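You operate a simulated robot arm through the tools that you are given. There is no shell and no other tool.

You are at the controls of a simulated robot arm. One attempt, no reset.

JOB
Grease the bare end of the short rail, then run the bench stop to 30 cm.
Fine: use the wooden pad and the grease tin, pad back after; free the rail lever and leave it free. Set down upright: wooden pad. A coat counts when it lies all over at full strength: go over it till it gets no stronger.

It is judged by the outcome, as a careful person would: the job done as asked, and still so three seconds after it is handed in. It fails if anything else is knocked over, pushed out of place, dropped, spilled or broken.

ROBOT AND FRAMES
A 7-joint arm with a two-finger parallel gripper, fixed in place. Base frame: the origin is at the foot of the arm, x ahead of it, y to its left, z up; the work surface is at about z = 840. Units: mm, degrees, N and s.
Its first joint turns from -132.0 to 132.0 degrees. Payload 3.91 kg.
Tool frame: the origin (TCP) lies between the finger pads and is the grasp point; the fingertips stand 30 mm ahead of it; z points along the fingers, y is the line along which they close. Largest opening 110 mm; finger width 20, thickness 10; the body of the gripper, 48 by 112 mm, starts 55 mm behind the TCP.
Orientation is told as [roll, pitch, yaw] about the base's x, y, z axes, in that order, counted from this pose: with the fingers straight down and closing along the base's y, the tool's x points along the base's -x, its y along +y and its z along -z.

CONTROLS
- The arm moves only by the tool drive_tool. Its argument "series" is a list of rows, each a list of 7 numbers: the gripper command, from -1 (fully open) to 1 (shut), values between in proportion, then the shift along the base's x, y, z in mm, then the turn, a rotation vector about the base's x, y, z in degrees. In form: [[gripper, x, y, z, ax, ay, az], ...]. A call has 1 to 20 rows; each row shifts and turns the commanded pose from where the row before left it. A row lasts 0.2 s, in which the tool goes at most 50 mm and 8.6 degrees; a call with a longer step from one row to the next is refused whole, and so is a gripper value outside its range. A pose out of reach is approached as far as the arm can. The call stops where the force on the tool passes 40 N (or 10 N more than at its start, if that is more) or the arm is blocked; 0.2 s more then pass. Each finger travels about 108 mm/s and halts on what it meets, pressing with about 36 N; the grip force reading is that of the motor and also rises with nothing between the fingers. The clock runs only during rows and for 0.2 s after the last one: add rows that do not move to give the fingers time. It gives the time, the measured TCP pose, the force on the tool (base axes), the opening and the grip force at its end, in the units of the frame above (readings bear some noise), with the torque about the TCP (base axes, N m) and any sound that the robot's microphone picked up.
- Cameras (640 x 400 px; columns grow to the right, rows downward): "scene" is fixed at [398, 649.5, 1598]; the picture's right is [-0.83, -0.55, 0.00], its down [-0.33, 0.50, -0.80] and it looks along [0.44, -0.67, -0.60] (base axes); focal length 376 px, centre (320, 200). "wrist" rides on the gripper at [72, 17, -103] in the tool frame; the picture's right is [-0.23, 0.97, 0.00], its down [-0.76, -0.18, -0.62] and it looks along [-0.61, -0.14, 0.78] (tool axes); focal length 222 px, centre (320, 200). There is no depth. A picture from a camera that has moved, and an enlarged one, comes with that camera's place and axes in the base frame and with its lens.
- grab_frame(camera): a new picture of that camera. No time passes.
- enlarge(camera, box): a new picture of the part [left, top, right, bottom] of that camera's present view, enlarged. No time passes.
- sign_off(): hands the job in; it is judged then, once.

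Nothing tells you positions but the pictures and the camera data. Unless the task says otherwise, let go and move clear before handing in.

The tools are called after "Emit:" as name(argument=value, ...) on one line, values as JSON. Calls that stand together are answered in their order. drive_tool: Moves the arm, as the interface text tells. Its arguments: {"type":"object","properties":{"series":{"type":"array","items":{"type":"array","items":{"type":"number"}}}},"required":["series"]} The other tools are called the same way: grab_frame (camera) takes a picture; enlarge (camera, box) takes an enlarged picture of a part of a camera's view; sign_off () hands the job in.

At the start:

```text
t: 0.0
tool_pos: [720.7, -66.5, 1233.7]
tool_rot: [0.0, 0.1, 0.1]
wrist_force: [-0.4, 0.8, 0.7]
ft_torque: [0.03, 0.04, -0.04]
finger_gap: 109.9
finger_force: 0.1
```

scene: 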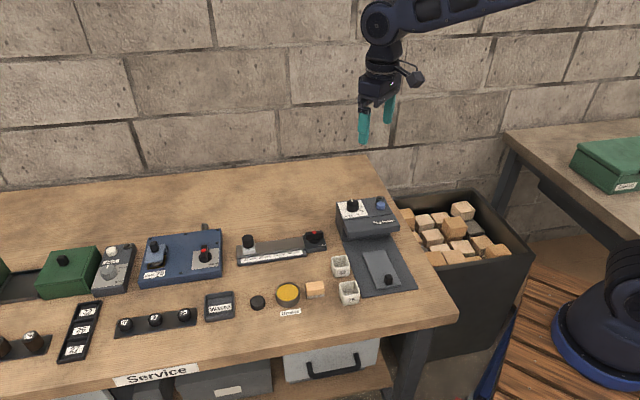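
wrist: 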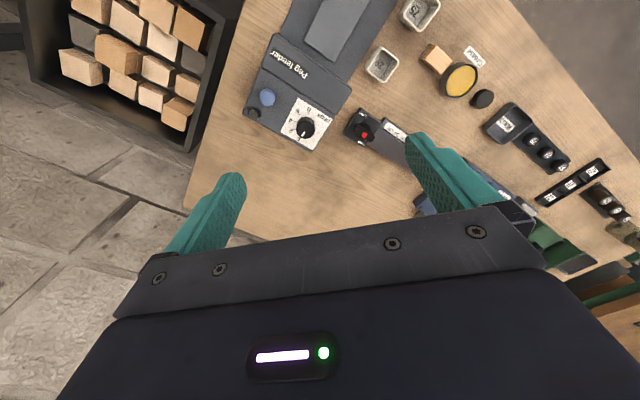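

I see a bench with several devices: a "peg feeder", a short rail with a carriage and a red-dotted lever, a yellow tin, a small wooden block and others. I'll look closely before moving.

Emit:
enlarge(camera="scene", box=[220, 180, 420, 320])

Emit:
enlarge(camera="scene", box=[0, 220, 230, 370])

Emit:
enlarge(camera="scene", box=[225, 220, 335, 280])

Emit:
enlarge(camera="scene", box=[195, 270, 345, 330])

Emit:
enlarge(camera="wrist", box=[240, 0, 640, 250])

```text
2.86 times, centred on (320, 250) of scene
camera zoom: at [398.0, 649.5, 1598.0], right [-0.83, -0.55, 0.0], down [-0.33, 0.5, -0.8], along [0.44, -0.67, -0.6], focal length 1074 px, centre (320, 57)
```

zoom: 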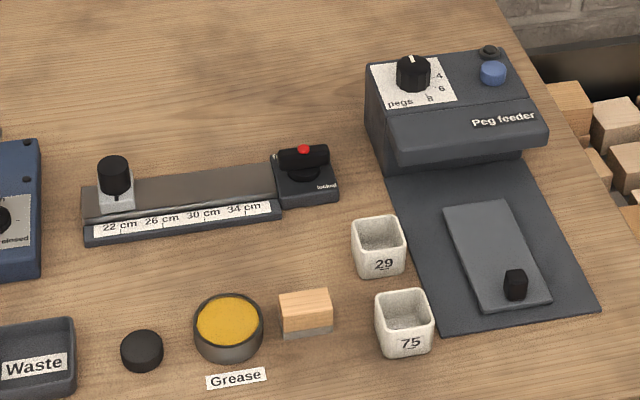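

```text
2.67 times, centred on (115, 295) of scene
camera zoom: at [398.0, 649.5, 1598.0], right [-0.83, -0.55, 0.0], down [-0.33, 0.5, -0.8], along [0.44, -0.67, -0.6], focal length 1003 px, centre (867, -53)
```

zoom: 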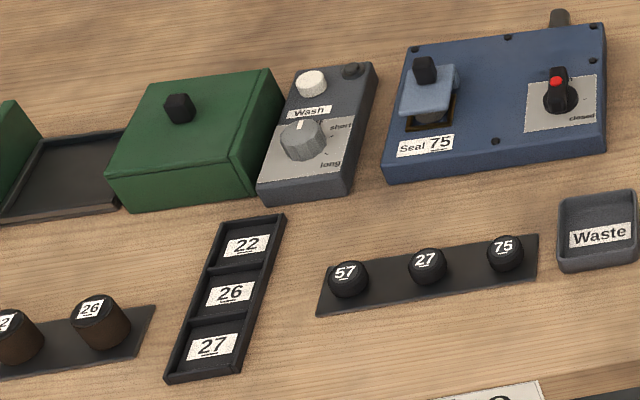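

```text
5.82 times, centred on (280, 250) of scene
camera zoom: at [398.0, 649.5, 1598.0], right [-0.83, -0.55, 0.0], down [-0.33, 0.5, -0.8], along [0.44, -0.67, -0.6], focal length 2188 px, centre (553, -91)
```

zoom: 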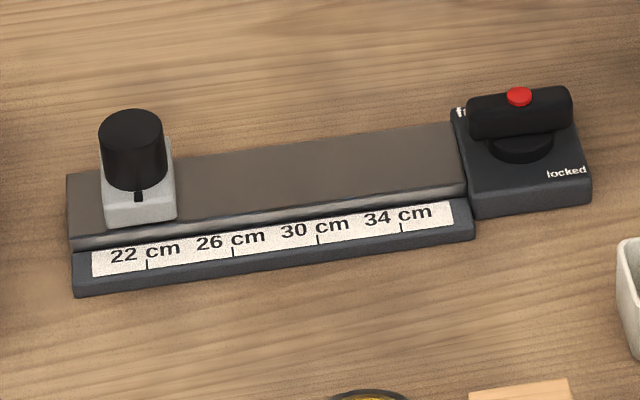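

```text
4.27 times, centred on (270, 300) of scene
camera zoom: at [398.0, 649.5, 1598.0], right [-0.83, -0.55, 0.0], down [-0.33, 0.5, -0.8], along [0.44, -0.67, -0.6], focal length 1604 px, centre (533, -227)
```

zoom: 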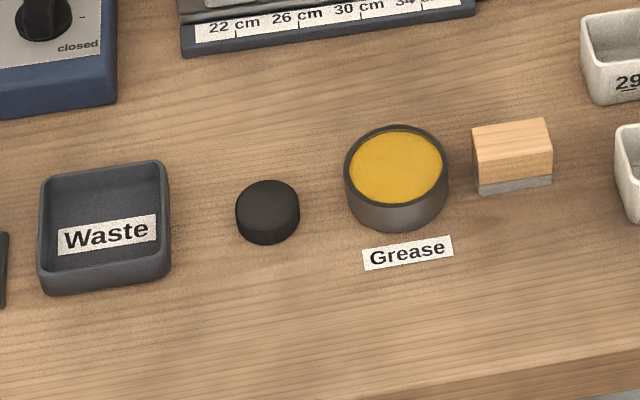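

```text
1.60 times, centred on (440, 125) of wrist
camera zoom: at [649.1, -50.0, 1337.8], right [0.23, 0.97, 0.0], down [0.76, -0.18, 0.62], along [0.61, -0.14, -0.78], focal length 355 px, centre (128, 320)
```

zoom: 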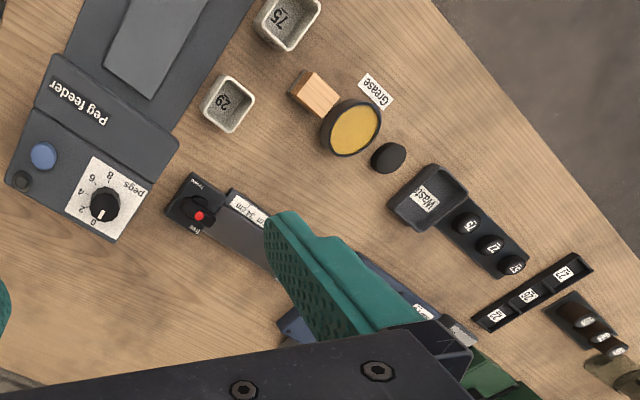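

The rail with the stop runs roughly from (985,168) to (850,40), with the lever block at about (832,19). The tin is near (790,196) and the pad near (740,152). I'll bring the wrist camera above the rail for a closer look.

Emit:
drive_tool(series=[[-1, 20, 16, -30, 0, 0, 0], [-1, 20, 16, -30, 0, 0, 0], [-1, 20, 16, -30, 0, 0, 0], [-1, 20, 16, -30, 0, 0, 0], [-1, 20, 16, -30, 0, 0, 0], [-1, 0, 0, 0, 0, 0, 0]])

Emit:
grab_frame(camera="wrist")

Emit:
grab_frame(camera="scene")

```text
t: 1.4
tool_pos: [820.6, 13.2, 1084.9]
tool_rot: [0.1, 0.0, 0.1]
wrist_force: [0.3, 0.3, 0.0]
ft_torque: [-0.01, 0.01, 0.01]
finger_gap: 110.1
finger_force: 0.0
```

```text
taken
camera wrist: at [748.3, 28.4, 1188.7], right [0.23, 0.97, 0.0], down [0.76, -0.18, 0.62], along [0.61, -0.14, -0.78], focal length 222 px, centre (320, 200)
```

wrist: 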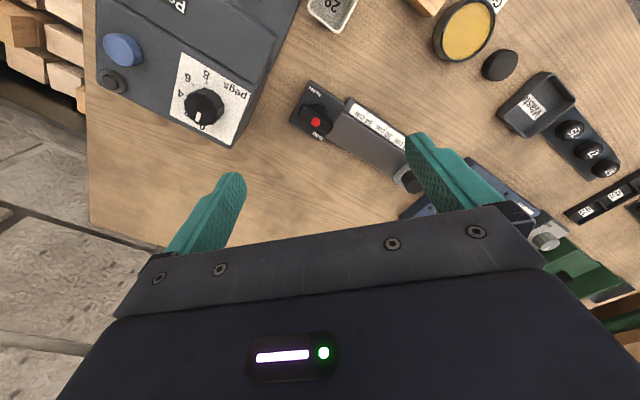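

```text
taken
```

scene: 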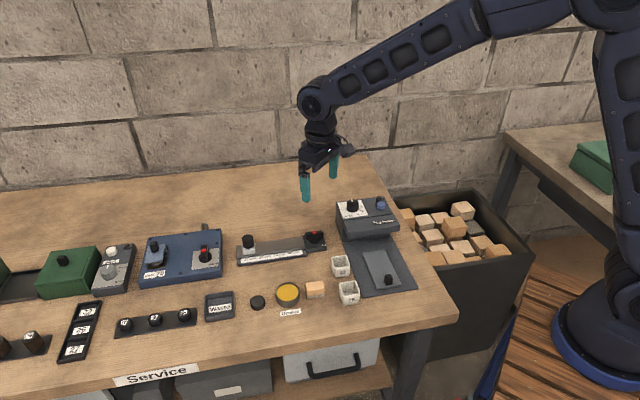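

The rail is visible now; I'll zoom on it, the lever, and the pad and tin.

Emit:
enlarge(camera="wrist", box=[270, 70, 430, 170])

Emit:
enlarge(camera="wrist", box=[300, 0, 540, 150])

Emit:
enlarge(camera="scene", box=[290, 220, 340, 260])

```text
4.00 times, centred on (350, 120) of wrist
camera zoom: at [748.3, 28.4, 1188.7], right [0.23, 0.97, 0.0], down [0.76, -0.18, 0.62], along [0.61, -0.14, -0.78], focal length 888 px, centre (200, 520)
```

zoom: 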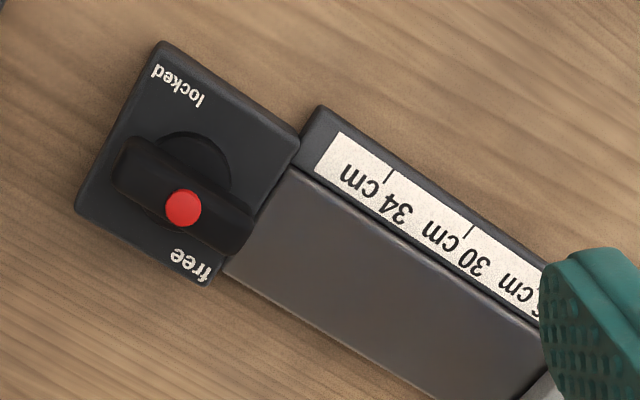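

```text
2.67 times, centred on (420, 75) of wrist
camera zoom: at [748.3, 28.4, 1188.7], right [0.23, 0.97, 0.0], down [0.76, -0.18, 0.62], along [0.61, -0.14, -0.78], focal length 592 px, centre (53, 533)
```

zoom: 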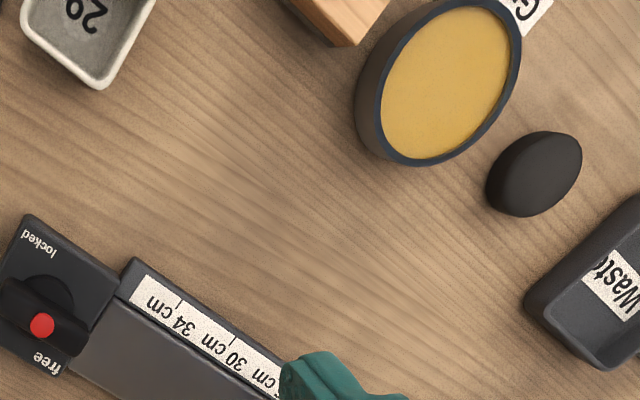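

```text
10.00 times, centred on (315, 240) of scene
camera zoom: at [398.0, 649.5, 1598.0], right [-0.83, -0.55, 0.0], down [-0.33, 0.5, -0.8], along [0.44, -0.67, -0.6], focal length 3760 px, centre (370, -200)
```

zoom: 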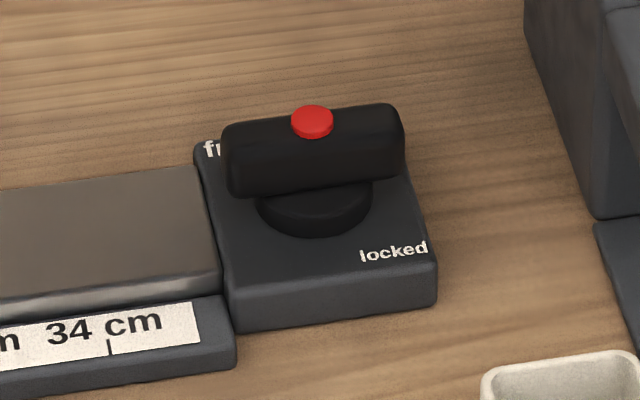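

The lever bar currently lies along the rail, with "locked" and "free" marked on opposite corners. I'll go closer over the lever to see which way it points.

Emit:
drive_tool(series=[[-1, 5, -5, -35, 0, 0, 0], [-1, 5, -5, -35, 0, 0, 0], [-1, 0, 0, 0, 0, 0, 0]])

Emit:
grab_frame(camera="wrist")

Emit:
enlarge(camera="wrist", box=[240, 80, 440, 205])

Emit:
enlarge(camera="scene", box=[185, 230, 225, 275])

```text
t: 2.2
tool_pos: [828.8, 3.3, 1014.7]
tool_rot: [0.0, 0.0, 0.1]
wrist_force: [-0.1, -0.4, 0.3]
ft_torque: [-0.01, -0.04, 0.02]
finger_gap: 110.0
finger_force: 0.1
```

```text
taken
camera wrist: at [757.1, 19.0, 1117.3], right [0.23, 0.97, 0.0], down [0.76, -0.18, 0.62], along [0.61, -0.14, -0.78], focal length 222 px, centre (320, 200)
```

wrist: 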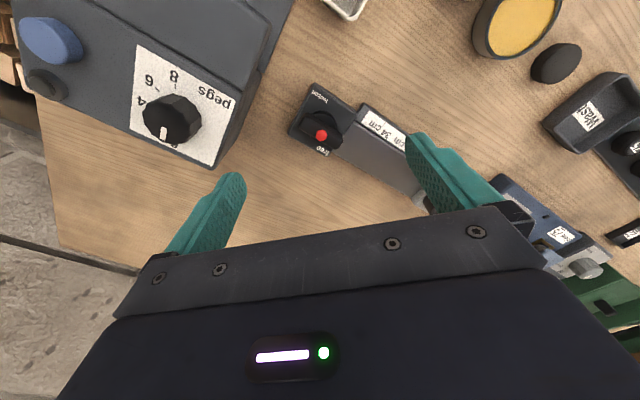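

```text
3.20 times, centred on (340, 142) of wrist
camera zoom: at [757.1, 19.0, 1117.3], right [0.23, 0.97, 0.0], down [0.76, -0.18, 0.62], along [0.61, -0.14, -0.78], focal length 711 px, centre (256, 384)
```

zoom: 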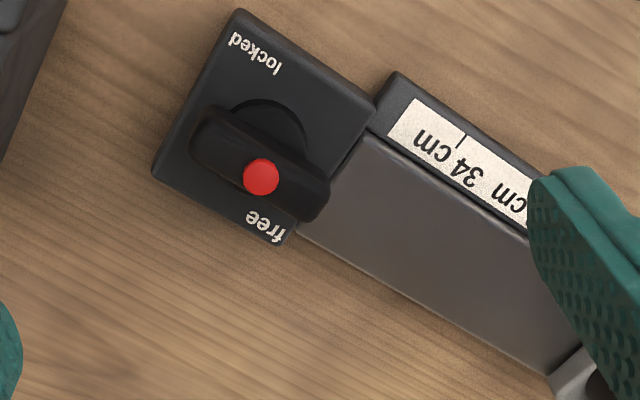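

```text
8.89 times, centred on (205, 252) of scene
camera zoom: at [398.0, 649.5, 1598.0], right [-0.83, -0.55, 0.0], down [-0.33, 0.5, -0.8], along [0.44, -0.67, -0.6], focal length 3343 px, centre (1342, -267)
```

zoom: 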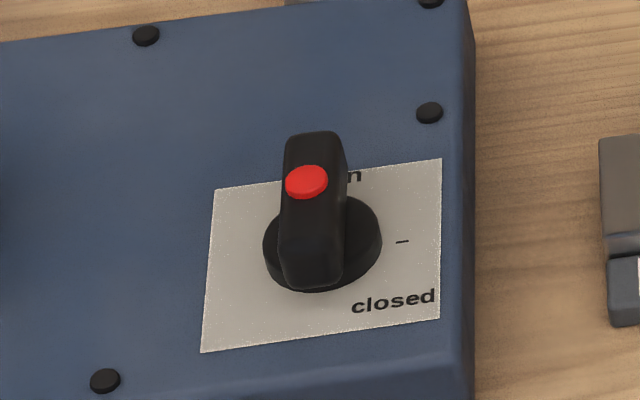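

Emit:
enlarge(camera="wrist", box=[280, 80, 360, 160])

Emit:
enlarge(camera="scene", box=[300, 225, 332, 250])

```text
5.00 times, centred on (320, 120) of wrist
camera zoom: at [757.1, 19.0, 1117.3], right [0.23, 0.97, 0.0], down [0.76, -0.18, 0.62], along [0.61, -0.14, -0.78], focal length 1111 px, centre (320, 600)
```

zoom: 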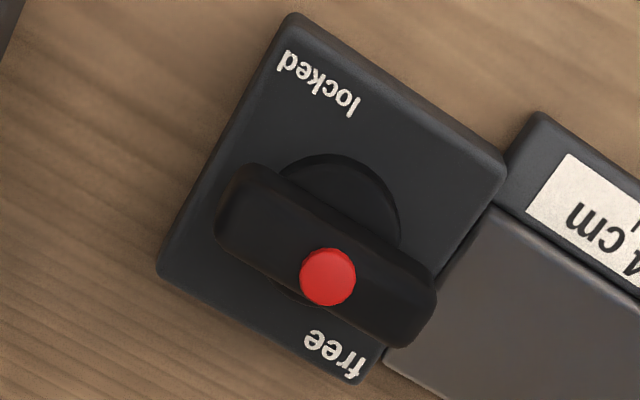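

```text
16.00 times, centred on (316, 238) of scene
camera zoom: at [398.0, 649.5, 1598.0], right [-0.83, -0.55, 0.0], down [-0.33, 0.5, -0.8], along [0.44, -0.67, -0.6], focal length 6017 px, centre (384, -400)
```

zoom: 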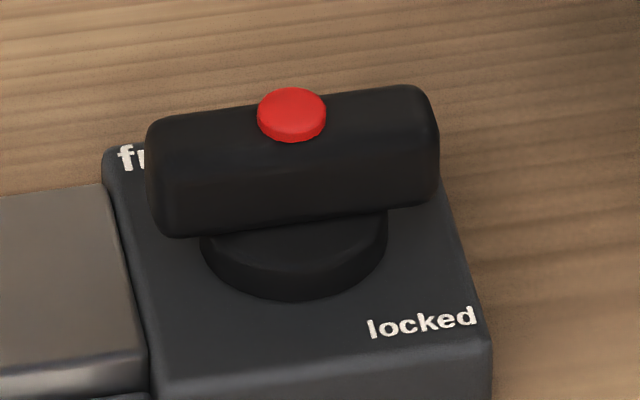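

The lever bar lies parallel to the rail. The block centre is near (847,0), and the rail runs at 45° (+x,+y) from there. I'll turn the tool 45° and look along the rail between the fingers.

Emit:
drive_tool(series=[[-1, 10, 8, 0, 0, 0, 7.5], [-1, 10, 8, 0, 0, 0, 7.5], [-1, 10, 8, 0, 0, 0, 7.5], [-1, 10, 8, 0, 0, 0, 7.5], [-1, 10, 8, 0, 0, 0, 7.5], [-1, 10, 8, 0, 0, 0, 7.5], [-1, 0, 0, 0, 0, 0, 0]])

Emit:
grab_frame(camera="wrist")

Emit:
enlarge(camera="wrist", box=[200, 60, 440, 210])

```text
t: 3.8
tool_pos: [890.9, 52.0, 1015.7]
tool_rot: [-0.1, 0.0, 45.0]
wrist_force: [-0.2, -0.6, -0.6]
ft_torque: [0.01, 0.01, 0.0]
finger_gap: 110.1
finger_force: 0.0
```

```text
taken
camera wrist: at [828.0, 11.2, 1118.0], right [-0.53, 0.85, 0.0], down [0.66, 0.41, 0.62], along [0.53, 0.33, -0.78], focal length 222 px, centre (320, 200)
```

wrist: 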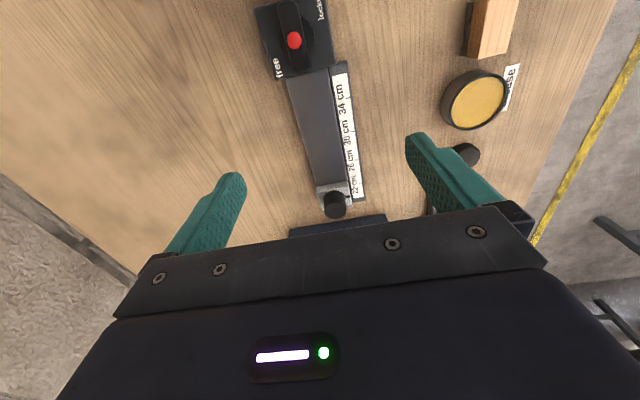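

```text
2.67 times, centred on (320, 135) of wrist
camera zoom: at [828.0, 11.2, 1118.0], right [-0.53, 0.85, 0.0], down [0.66, 0.41, 0.62], along [0.53, 0.33, -0.78], focal length 592 px, centre (320, 373)
```

zoom: 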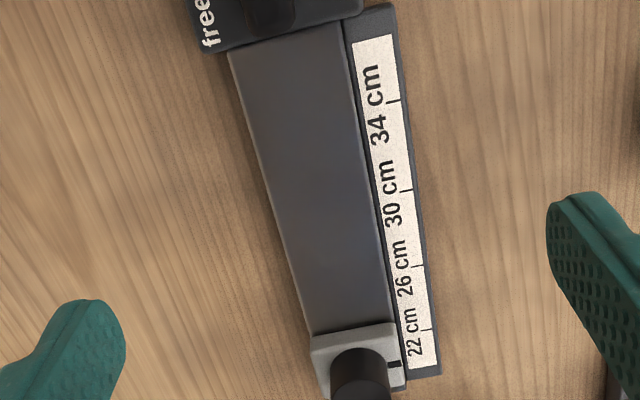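

I have a good view of the scale: 30 cm lies about 106 mm from the lever axis along the rail, and the stop sits near 22 cm. Now I'll check the rail surface, and the pad and tin, in detail.

Emit:
enlarge(camera="wrist", box=[280, 60, 380, 220])

Emit:
enlarge(camera="wrist", box=[420, 0, 540, 160])

Emit:
enlarge(camera="scene", box=[245, 270, 335, 325])

Emit:
enlarge(camera="scene", box=[230, 225, 310, 275])

```text
2.50 times, centred on (330, 140) of wrist
camera zoom: at [828.0, 11.2, 1118.0], right [-0.53, 0.85, 0.0], down [0.66, 0.41, 0.62], along [0.53, 0.33, -0.78], focal length 555 px, centre (295, 350)
```

zoom: 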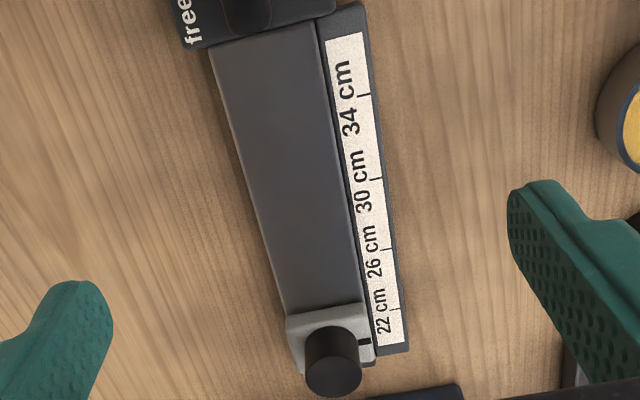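

```text
2.50 times, centred on (480, 80) of wrist
camera zoom: at [828.0, 11.2, 1118.0], right [-0.53, 0.85, 0.0], down [0.66, 0.41, 0.62], along [0.53, 0.33, -0.78], focal length 555 px, centre (-80, 500)
```

zoom: 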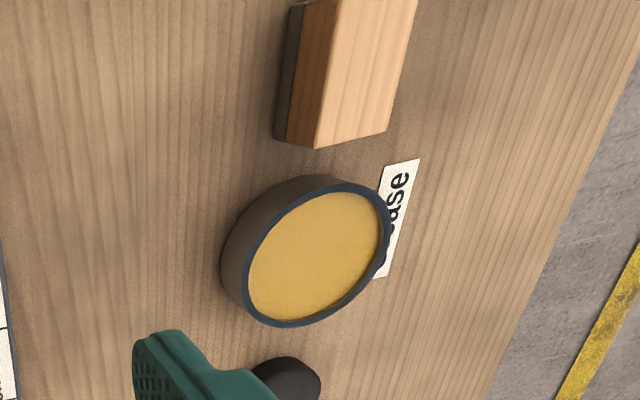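

```text
7.11 times, centred on (290, 298) of scene
camera zoom: at [398.0, 649.5, 1598.0], right [-0.83, -0.55, 0.0], down [-0.33, 0.5, -0.8], along [0.44, -0.67, -0.6], focal length 2674 px, centre (533, -493)
```

zoom: 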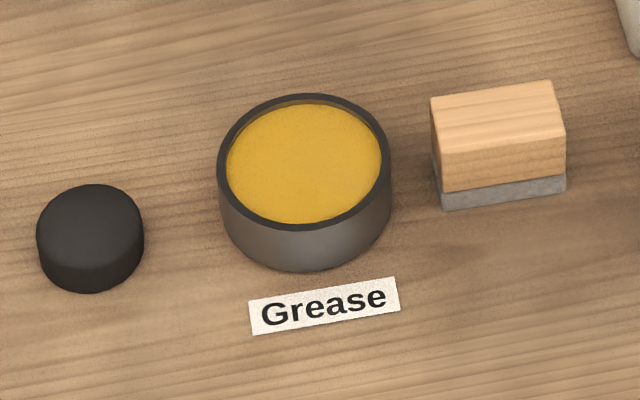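

```text
8.00 times, centred on (270, 250) of scene
camera zoom: at [398.0, 649.5, 1598.0], right [-0.83, -0.55, 0.0], down [-0.33, 0.5, -0.8], along [0.44, -0.67, -0.6], focal length 3008 px, centre (720, -200)
```

zoom: 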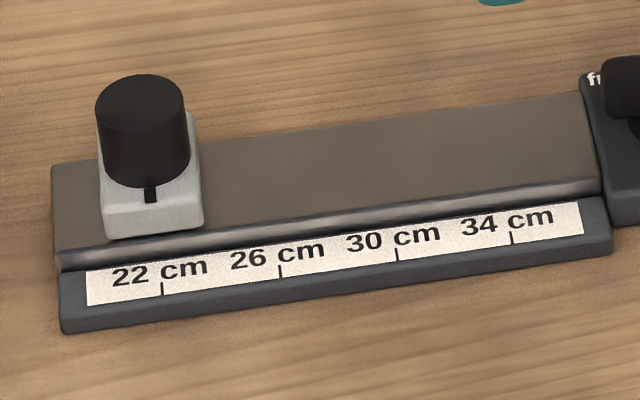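

The pad (about 44×23×34 mm, grey felt underneath) is near (748,145) and the tin (about 60 mm across) near (795,192). I'll hover nearby to measure both more exactly.

Emit:
drive_tool(series=[[-1, -35, 16, 0, 0, 0, 0], [-1, -35, 16, 0, 0, 0, 0], [-1, -35, 16, -10, 0, 0, 0], [-1, -35, 16, -15, 0, 0, 0], [-1, -36, 17, -15, 0, 0, 0], [-1, 0, 0, 0, 0, 0, 0]])

Emit:
grab_frame(camera="wrist")

Emit:
enlarge(camera="wrist", box=[220, 50, 420, 210])

```text
t: 5.2
tool_pos: [716.6, 133.6, 976.4]
tool_rot: [0.0, 0.0, 45.0]
wrist_force: [0.2, 0.8, 0.8]
ft_torque: [-0.02, -0.02, 0.01]
finger_gap: 109.8
finger_force: 0.1
```

```text
taken
camera wrist: at [653.8, 93.4, 1079.9], right [-0.53, 0.85, 0.0], down [0.66, 0.41, 0.62], along [0.53, 0.33, -0.78], focal length 222 px, centre (320, 200)
```

wrist: 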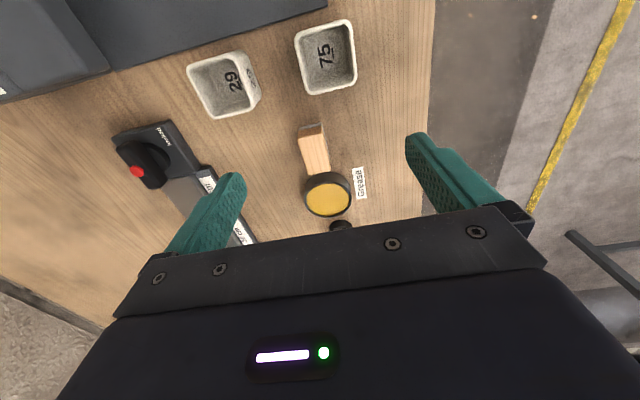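

```text
2.50 times, centred on (320, 130) of wrist
camera zoom: at [653.8, 93.4, 1079.9], right [-0.53, 0.85, 0.0], down [0.66, 0.41, 0.62], along [0.53, 0.33, -0.78], focal length 555 px, centre (320, 375)
```

zoom: 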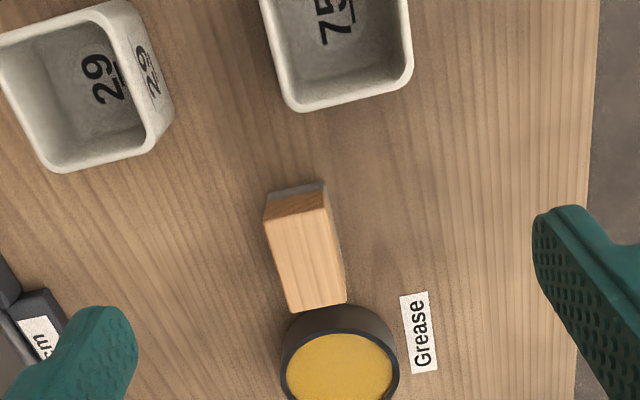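

The pad centre is at about (746.5,145.5), aligned with the rail direction. I'll move above it with a narrower opening and descend partway, then check.

Emit:
drive_tool(series=[[-0.2, 15, 6, 0, 0, 0, 0], [-0.2, 15, 6, -10, 0, 0, 0], [-0.2, 0, 0, -20, 0, 0, 0], [-0.2, 0, 0, -20, 0, 0, 0], [-0.2, 0, 0, 0, 0, 0, 0]])

Emit:
grab_frame(camera="wrist")

Emit:
enlarge(camera="wrist", box=[220, 90, 420, 215])

Emit:
enlarge(camera="scene", box=[250, 190, 400, 310])

```text
t: 6.4
tool_pos: [746.8, 144.0, 924.0]
tool_rot: [0.0, 0.0, 45.0]
wrist_force: [-0.2, 0.4, 0.0]
ft_torque: [0.01, -0.01, 0.0]
finger_gap: 66.0
finger_force: 0.1
```

```text
taken
camera wrist: at [684.8, 104.6, 1027.8], right [-0.53, 0.85, 0.0], down [0.66, 0.41, 0.62], along [0.53, 0.33, -0.78], focal length 222 px, centre (320, 200)
```

wrist: 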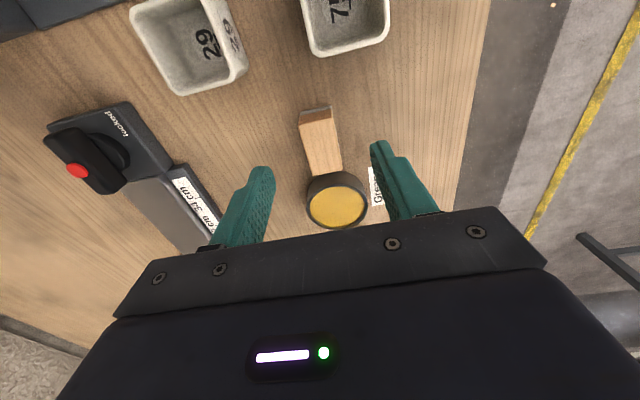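

```text
3.20 times, centred on (320, 152) of wrist
camera zoom: at [684.8, 104.6, 1027.8], right [-0.53, 0.85, 0.0], down [0.66, 0.41, 0.62], along [0.53, 0.33, -0.78], focal length 711 px, centre (320, 352)
```

zoom: 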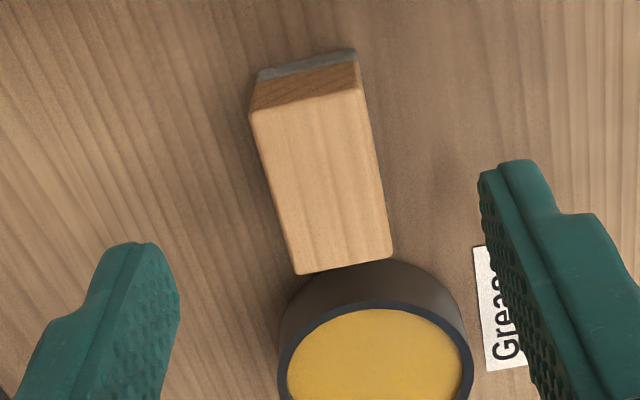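

```text
3.33 times, centred on (325, 250) of scene
camera zoom: at [398.0, 649.5, 1598.0], right [-0.83, -0.55, 0.0], down [-0.33, 0.5, -0.8], along [0.44, -0.67, -0.6], focal length 1254 px, centre (303, 33)
```

zoom: 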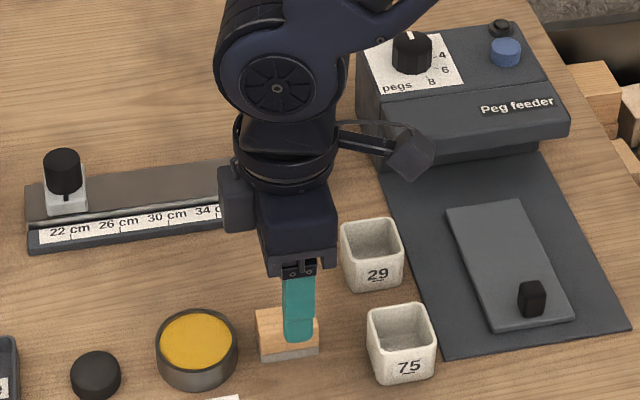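

The pad sits centred between the open fingers. I'll nudge, lower to just above its felt, and close.

Emit:
drive_tool(series=[[-0.2, 0.4, 1.6, -14, 0, 0, 0], [-0.2, 0, 0, -14, 0, 0, 0], [-0.2, 0, 0, -14, 0, 0, 0], [-0.2, 0, 0, 0, 0, 0, 0], [0.3, 0, 0, 0, 0, 0, 0], [0.6, 0, 0, 0, 0, 0, 0], [1, 0, 0, 0, 0, 0, 0], [1, 0, 0, 0, 0, 0, 0]])

Emit:
grab_frame(camera="wrist")

Emit:
enlarge(camera="scene", box=[270, 260, 350, 310])

```text
t: 8.2
tool_pos: [747.1, 147.5, 883.1]
tool_rot: [0.0, 0.0, 45.1]
wrist_force: [-0.3, -0.5, -0.4]
ft_torque: [0.04, -0.02, 0.0]
finger_gap: 24.9
finger_force: 35.6
```

```text
taken
camera wrist: at [684.5, 107.4, 986.3], right [-0.53, 0.85, 0.0], down [0.66, 0.41, 0.62], along [0.53, 0.33, -0.78], focal length 222 px, centre (320, 200)
```

wrist: 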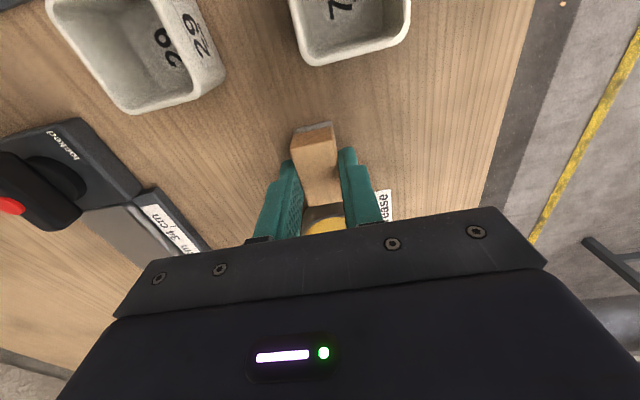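

```text
8.00 times, centred on (310, 285) of scene
camera zoom: at [398.0, 649.5, 1598.0], right [-0.83, -0.55, 0.0], down [-0.33, 0.5, -0.8], along [0.44, -0.67, -0.6], focal length 3008 px, centre (400, -480)
```

zoom: 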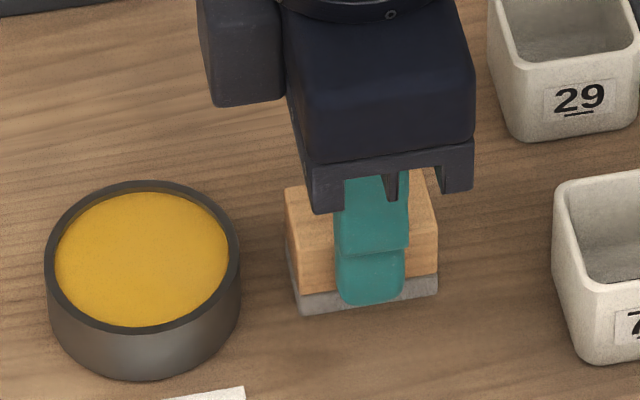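

The pad is gripped (25 mm wide). I'll lift it straight up and carry it over the tin, staying well above the rim, to check alignment.

Emit:
drive_tool(series=[[1, 0, 0, 15, 0, 0, 0], [1, 0, 0, 25, 0, 0, 0], [1, 16, 15, 0, 0, 0, 0], [1, 16, 15, 0, 0, 0, 0], [1, 17, 16, 0, 0, 0, 0], [1, 0, 0, 0, 0, 0, 0], [1, 0, 0, 0, 0, 0, 0]])

Emit:
grab_frame(camera="wrist")

Emit:
enlarge(camera="wrist", box=[260, 110, 380, 230])

Emit:
enlarge(camera="scene", box=[255, 250, 335, 310])

```text
t: 9.8
tool_pos: [797.4, 194.1, 922.3]
tool_rot: [0.0, 0.0, 44.9]
wrist_force: [0.1, 0.1, -0.5]
ft_torque: [0.03, 0.01, 0.02]
finger_gap: 24.8
finger_force: 36.0
```

```text
taken
camera wrist: at [734.2, 153.8, 1024.8], right [-0.53, 0.85, 0.0], down [0.66, 0.41, 0.62], along [0.53, 0.33, -0.78], focal length 222 px, centre (320, 200)
```

wrist: 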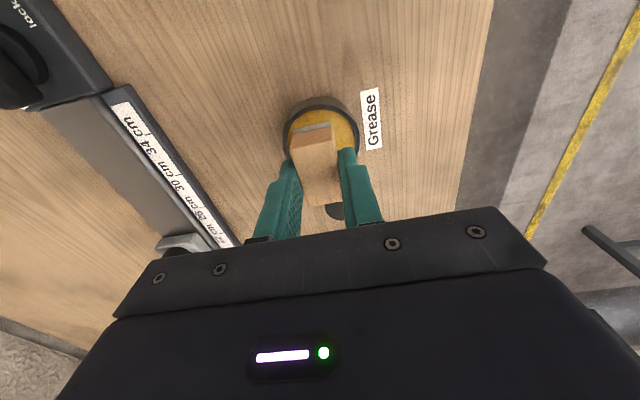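

```text
3.33 times, centred on (320, 170) of wrist
camera zoom: at [734.2, 153.8, 1024.8], right [-0.53, 0.85, 0.0], down [0.66, 0.41, 0.62], along [0.53, 0.33, -0.78], focal length 740 px, centre (320, 300)
```

zoom: 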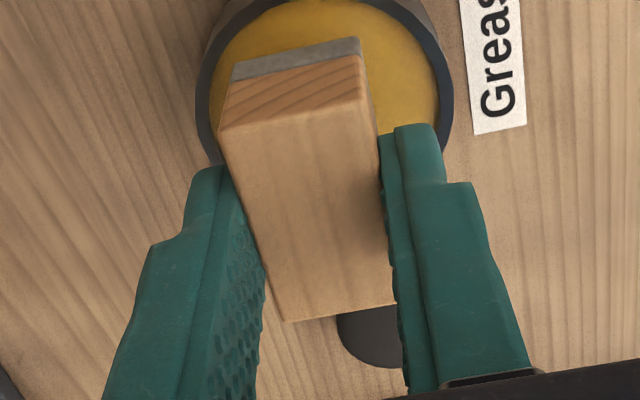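

```text
6.67 times, centred on (295, 280) of scene
camera zoom: at [398.0, 649.5, 1598.0], right [-0.83, -0.55, 0.0], down [-0.33, 0.5, -0.8], along [0.44, -0.67, -0.6], focal length 2507 px, centre (487, -333)
```

zoom: 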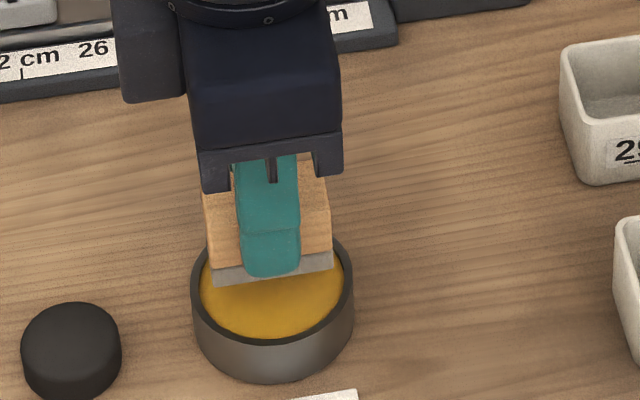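

The pad is nearly centred over the tin. I'll lower it to just above the rim and re-check the clearance before dipping.

Emit:
drive_tool(series=[[1, 0, -0.5, -7, 0, 0, 0], [1, 0, 0, -7, 0, 0, 0], [1, 0, 0, 0, 0, 0, 0]])

Emit:
enlarge(camera="wrist", box=[270, 90, 370, 190])

Emit:
enlarge(camera="scene", box=[265, 265, 313, 313])

```text
t: 10.6
tool_pos: [794.2, 192.5, 908.9]
tool_rot: [0.0, 0.0, 45.0]
wrist_force: [0.4, -0.3, 0.0]
ft_torque: [0.02, -0.03, -0.01]
finger_gap: 24.6
finger_force: 35.8
```

```text
4.00 times, centred on (320, 140) of wrist
camera zoom: at [732.3, 152.2, 1011.9], right [-0.53, 0.85, 0.0], down [0.66, 0.41, 0.62], along [0.53, 0.33, -0.78], focal length 888 px, centre (320, 440)
```

zoom: 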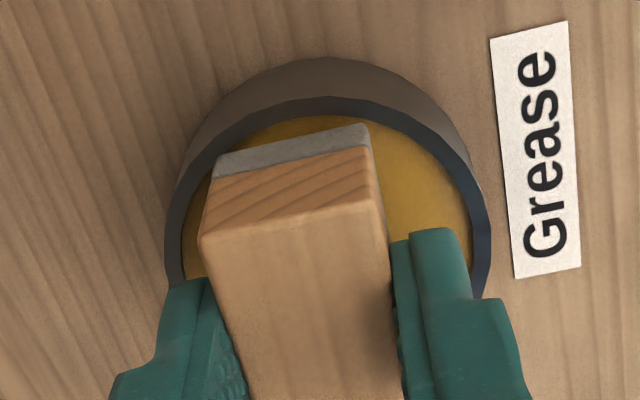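

```text
8.33 times, centred on (289, 289) of scene
camera zoom: at [398.0, 649.5, 1598.0], right [-0.83, -0.55, 0.0], down [-0.33, 0.5, -0.8], along [0.44, -0.67, -0.6], focal length 3134 px, centre (578, -542)
```

zoom: 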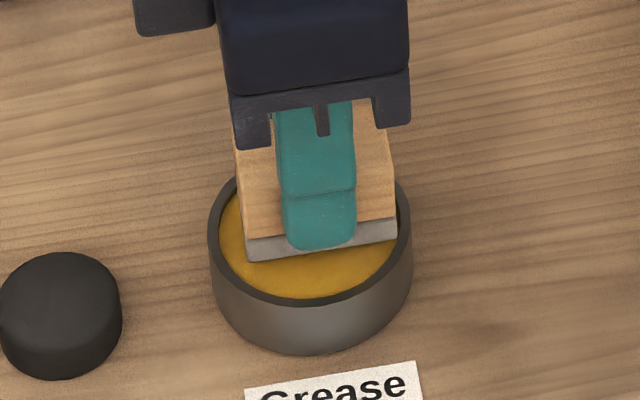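

The pad sits about 2 mm off-centre of the tin, which is taller than I took it to be. I'll correct the position slightly above the rim and look again.

Emit:
drive_tool(series=[[1, 0, 0, 3, 0, 0, 0], [1, 1.0, 2.1, 0, 0, 0, 0], [1, 0, 0, 0, 0, 0, 0], [1, 0, 0, 0, 0, 0, 0]])

Emit:
enlarge(camera="wrist", box=[270, 90, 370, 190])

Emit:
enlarge(camera="scene", box=[265, 265, 313, 313])

```text
t: 11.6
tool_pos: [796.1, 195.1, 913.0]
tool_rot: [0.0, -0.1, 45.1]
wrist_force: [-0.2, 0.9, 0.0]
ft_torque: [-0.02, 0.01, 0.02]
finger_gap: 24.7
finger_force: 36.2
```

```text
4.00 times, centred on (320, 140) of wrist
camera zoom: at [733.6, 154.4, 1016.5], right [-0.53, 0.85, 0.0], down [0.66, 0.41, 0.62], along [0.53, 0.33, -0.78], focal length 888 px, centre (320, 440)
```

zoom: 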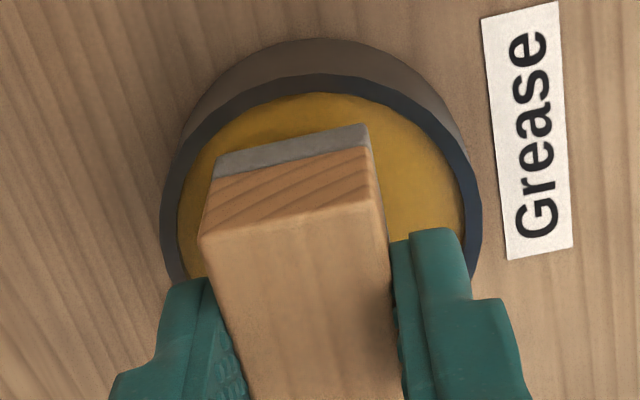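

```text
8.33 times, centred on (289, 289) of scene
camera zoom: at [398.0, 649.5, 1598.0], right [-0.83, -0.55, 0.0], down [-0.33, 0.5, -0.8], along [0.44, -0.67, -0.6], focal length 3134 px, centre (578, -542)
```

zoom: 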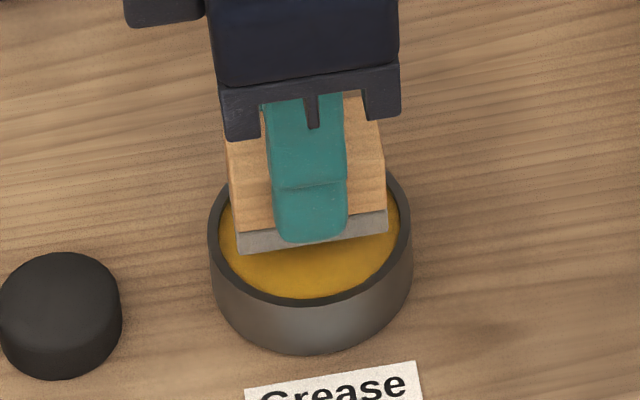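

Alignment is now within about 1 mm. I'll trim it and lower slowly into the tin, watching the force.

Emit:
drive_tool(series=[[1, -0.6, -0.4, 0, 0, 0, 0], [1, 0, 0, -3, 0, 0, 0], [1, 0, 0, -3, 0, 0, 0], [1, 0, 0, 0, 0, 0, 0]])

Emit:
enlarge(camera="wrist", box=[270, 90, 370, 190])

Emit:
enlarge(camera="scene", box=[265, 265, 313, 313])

```text
t: 12.6
tool_pos: [795.0, 193.8, 905.7]
tool_rot: [-0.1, 0.0, 45.0]
wrist_force: [0.8, -0.4, -1.1]
ft_torque: [0.02, -0.02, -0.01]
finger_gap: 24.9
finger_force: 36.2
```

```text
4.00 times, centred on (320, 140) of wrist
camera zoom: at [732.9, 153.8, 1009.1], right [-0.53, 0.85, 0.0], down [0.66, 0.41, 0.62], along [0.53, 0.33, -0.78], focal length 888 px, centre (320, 440)
```

zoom: 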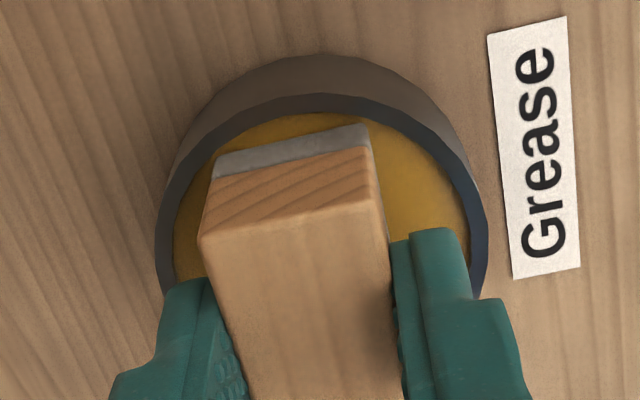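

```text
8.33 times, centred on (289, 289) of scene
camera zoom: at [398.0, 649.5, 1598.0], right [-0.83, -0.55, 0.0], down [-0.33, 0.5, -0.8], along [0.44, -0.67, -0.6], focal length 3134 px, centre (578, -542)
```

zoom: 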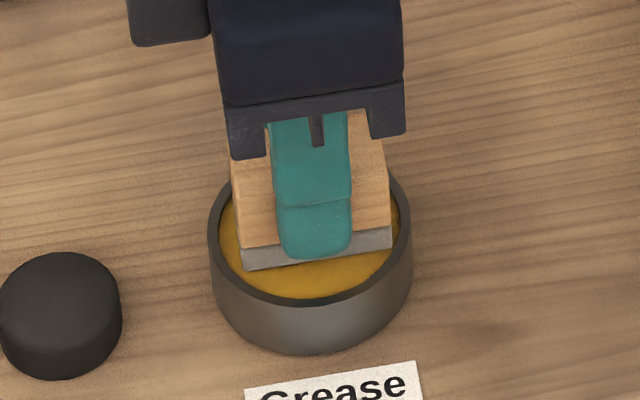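

Centred well now. Lowering in small steps onto the grease.

Emit:
drive_tool(series=[[1, 0, 0, -1, 0, 0, 0], [1, 0, 0, -1, 0, 0, 0], [1, 0, 0, 0, 0, 0, 0]])

Emit:
enlarge(camera="scene", box=[265, 265, 313, 313])

```text
t: 13.4
tool_pos: [796.0, 193.4, 904.6]
tool_rot: [0.0, -0.1, 44.9]
wrist_force: [-1.2, -1.1, 12.5]
ft_torque: [-0.02, 0.1, -0.02]
finger_gap: 24.8
finger_force: 36.2
```

```text
8.33 times, centred on (289, 289) of scene
camera zoom: at [398.0, 649.5, 1598.0], right [-0.83, -0.55, 0.0], down [-0.33, 0.5, -0.8], along [0.44, -0.67, -0.6], focal length 3134 px, centre (578, -542)
```

zoom: 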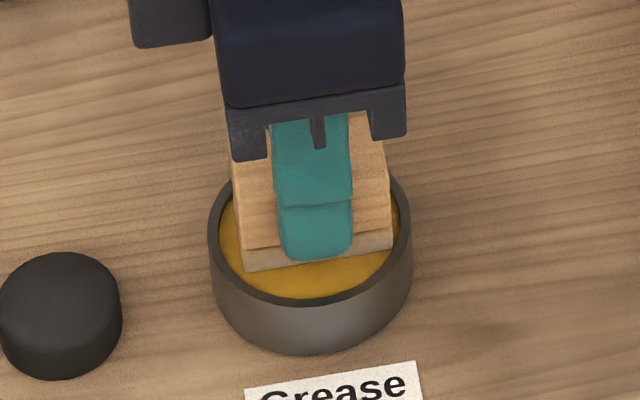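

Contact at about 12 N, and the felt has changed colour, so it picks up grease. I'll dwell a moment to see if it loads more.

Emit:
drive_tool(series=[[1, 0, 0, 0, 0, 0, 0], [1, 0, 0, 0, 0, 0, 0], [1, 0, 0, 0, 0, 0, 0], [1, 0, 0, 0, 0, 0, 0], [1, 0, 0, 0, 0, 0, 0]])

Emit:
enlarge(camera="scene", box=[265, 265, 313, 313])

Emit:
enlarge(camera="wrist", box=[270, 90, 370, 190])

```text
t: 14.6
tool_pos: [794.0, 193.2, 904.6]
tool_rot: [0.0, -0.1, 45.0]
wrist_force: [2.9, 1.3, 19.5]
ft_torque: [-0.01, -0.04, 0.04]
finger_gap: 24.8
finger_force: 36.0
```

```text
8.33 times, centred on (289, 289) of scene
camera zoom: at [398.0, 649.5, 1598.0], right [-0.83, -0.55, 0.0], down [-0.33, 0.5, -0.8], along [0.44, -0.67, -0.6], focal length 3134 px, centre (578, -542)
```

zoom: 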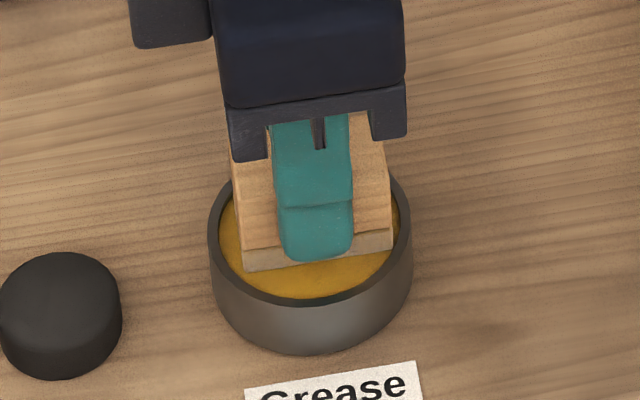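

```text
4.00 times, centred on (320, 140) of wrist
camera zoom: at [732.7, 153.4, 1007.8], right [-0.53, 0.85, 0.0], down [0.66, 0.41, 0.62], along [0.53, 0.33, -0.78], focal length 888 px, centre (320, 440)
```

zoom: 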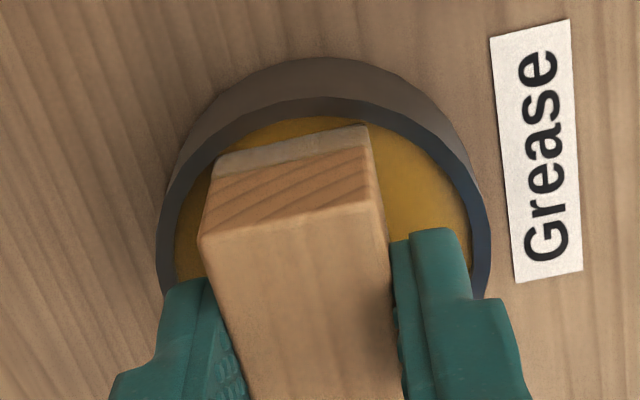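

The felt is loaded. I'll lift out straight up and carry the pad over to the rail's middle, staying above it, and check the lanes.

Emit:
drive_tool(series=[[1, 0, 0, 6, 0, 0, 0], [1, 0, 0, 12, 0, 0, 0], [1, 0, 0, 12, 0, 0, 0], [1, 23, -23, 0, 0, 0, 0], [1, 23, -23, 0, 0, 0, 0], [1, 23, -23, 0, 0, 0, 0], [1, 23, -23, 0, 0, 0, 0], [1, 23, -22.5, 0, 0, 0, 0], [1, 0, 0, 0, 0, 0, 0], [1, 0, 0, 0, 0, 0, 0]])

Emit:
grab_frame(camera="wrist")

Emit:
enlarge(camera="wrist", box=[240, 60, 400, 220])

Emit:
enlarge(camera="scene", box=[230, 200, 340, 310])

```text
t: 16.8
tool_pos: [909.6, 75.8, 932.2]
tool_rot: [0.0, 0.0, 45.0]
wrist_force: [0.9, 0.6, -0.2]
ft_torque: [0.01, -0.01, 0.03]
finger_gap: 24.5
finger_force: 35.5
```

```text
taken
camera wrist: at [846.1, 36.8, 1035.1], right [-0.53, 0.85, 0.0], down [0.66, 0.41, 0.62], along [0.53, 0.33, -0.78], focal length 222 px, centre (320, 200)
```

wrist: 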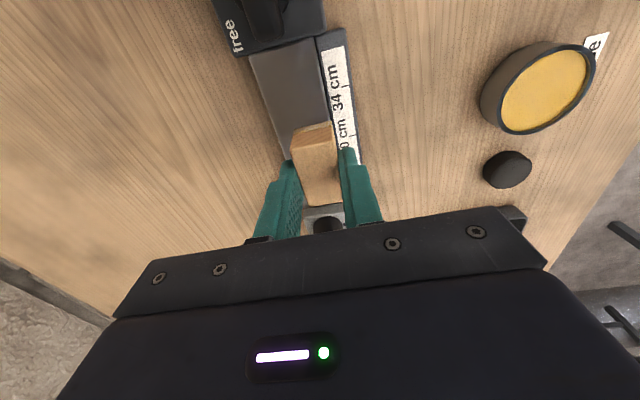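

```text
2.50 times, centred on (320, 140) of wrist
camera zoom: at [846.1, 36.8, 1035.1], right [-0.53, 0.85, 0.0], down [0.66, 0.41, 0.62], along [0.53, 0.33, -0.78], focal length 555 px, centre (320, 350)
```

zoom: 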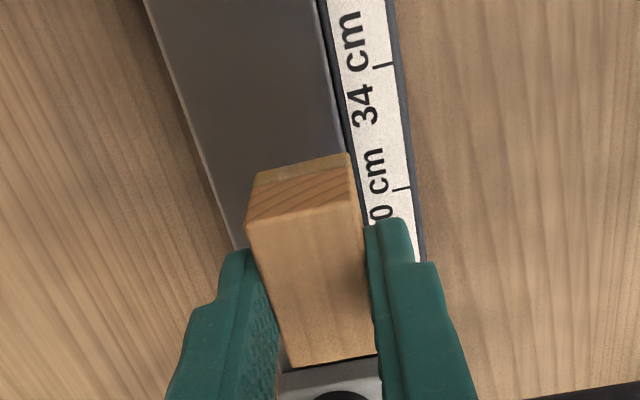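

```text
3.64 times, centred on (285, 255) of scene
camera zoom: at [398.0, 649.5, 1598.0], right [-0.83, -0.55, 0.0], down [-0.33, 0.5, -0.8], along [0.44, -0.67, -0.6], focal length 1367 px, centre (447, 0)
```

zoom: 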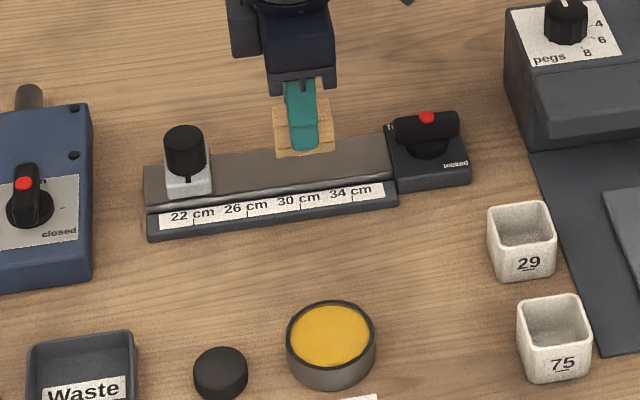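

The felt shows a clear yellow coat. I'll settle into the front lane and lower toward the rail top to find contact.

Emit:
drive_tool(series=[[1, 0.7, -0.7, -10, 0, 0, 0], [1, 0, 0, -10, 0, 0, 0], [1, 0, 0, -2, 0, 0, 0], [1, 0, 0, 0, 0, 0, 0]])

Emit:
enlarge(camera="scene", box=[255, 220, 315, 265])

Emit:
enlarge(camera="wrist", box=[240, 60, 400, 220])

```text
t: 17.8
tool_pos: [910.3, 77.8, 910.8]
tool_rot: [0.0, 0.1, 45.0]
wrist_force: [0.5, -0.7, -1.1]
ft_torque: [0.01, -0.01, 0.02]
finger_gap: 24.6
finger_force: 36.1
```

```text
8.89 times, centred on (285, 242) of scene
camera zoom: at [398.0, 649.5, 1598.0], right [-0.83, -0.55, 0.0], down [-0.33, 0.5, -0.8], along [0.44, -0.67, -0.6], focal length 3343 px, centre (631, -178)
```

zoom: 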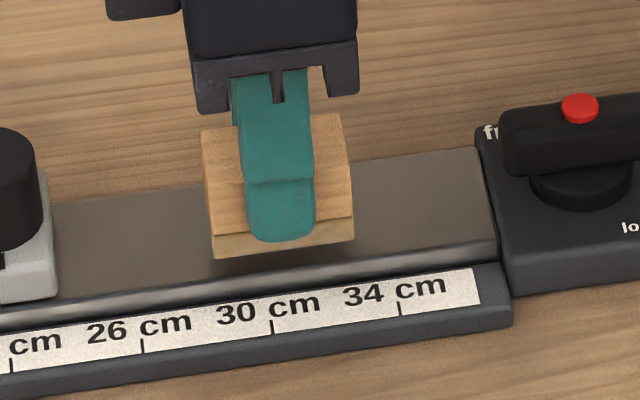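

```text
2.50 times, centred on (320, 140) of wrist
camera zoom: at [847.5, 37.4, 1014.0], right [-0.53, 0.85, 0.0], down [0.66, 0.41, 0.62], along [0.53, 0.33, -0.78], focal length 555 px, centre (320, 350)
```

zoom: 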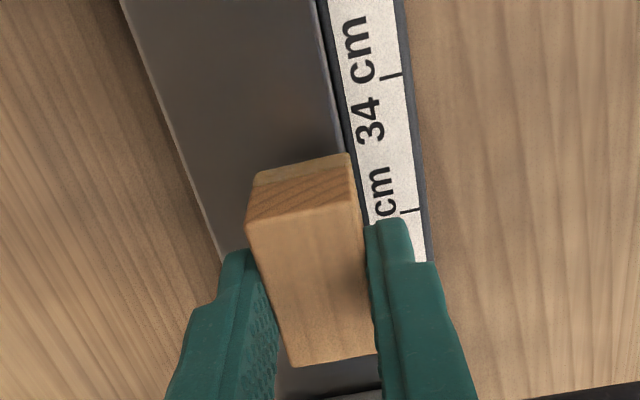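

Emit:
drive_tool(series=[[1, 0, 0, -1.5, 0, 0, 0], [1, 0, 0, -1, 0, 0, 0], [1, 0, 0, 0, 0, 0, 0]])

```text
t: 18.6
tool_pos: [908.7, 78.3, 908.7]
tool_rot: [0.1, -0.1, 44.9]
wrist_force: [0.0, -0.2, 0.6]
ft_torque: [0.0, -0.02, 0.01]
finger_gap: 25.1
finger_force: 36.2
```

No contact yet, so I continue down in small steps.

Emit:
drive_tool(series=[[1, 0, 0, -1, 0, 0, 0], [1, 0, 0, -1, 0, 0, 0], [1, 0, 0, 0, 0, 0, 0]])

```text
t: 19.4
tool_pos: [908.0, 79.0, 906.5]
tool_rot: [0.0, -0.1, 44.9]
wrist_force: [-0.2, 1.2, -0.6]
ft_torque: [-0.02, 0.03, -0.02]
finger_gap: 24.6
finger_force: 36.2
```

Emit:
drive_tool(series=[[1, 0, 0, -1, 0, 0, 0], [1, 0, 0, -1, 0, 0, 0], [1, 0, 0, 0, 0, 0, 0]])

Emit:
enlarge(camera="scene", box=[255, 220, 315, 265])

```text
t: 20.2
tool_pos: [910.2, 79.1, 904.7]
tool_rot: [0.0, -0.1, 45.0]
wrist_force: [-0.3, 0.1, -1.2]
ft_torque: [-0.01, -0.02, -0.05]
finger_gap: 24.9
finger_force: 36.0
```

```text
8.89 times, centred on (285, 242) of scene
camera zoom: at [398.0, 649.5, 1598.0], right [-0.83, -0.55, 0.0], down [-0.33, 0.5, -0.8], along [0.44, -0.67, -0.6], focal length 3343 px, centre (631, -178)
```

zoom: 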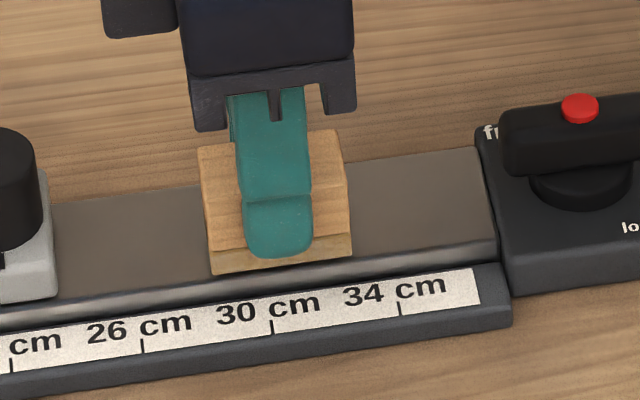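

Emit:
drive_tool(series=[[1, 0, 0, -1, 0, 0, 0], [1, 0, 0, -0.7, 0, 0, 0], [1, 0, 0, 0, 0, 0, 0]])

```text
t: 21.0
tool_pos: [910.2, 79.5, 903.6]
tool_rot: [0.0, 0.0, 45.0]
wrist_force: [-0.4, 0.1, -1.2]
ft_torque: [0.0, 0.02, -0.04]
finger_gap: 24.9
finger_force: 36.2
```

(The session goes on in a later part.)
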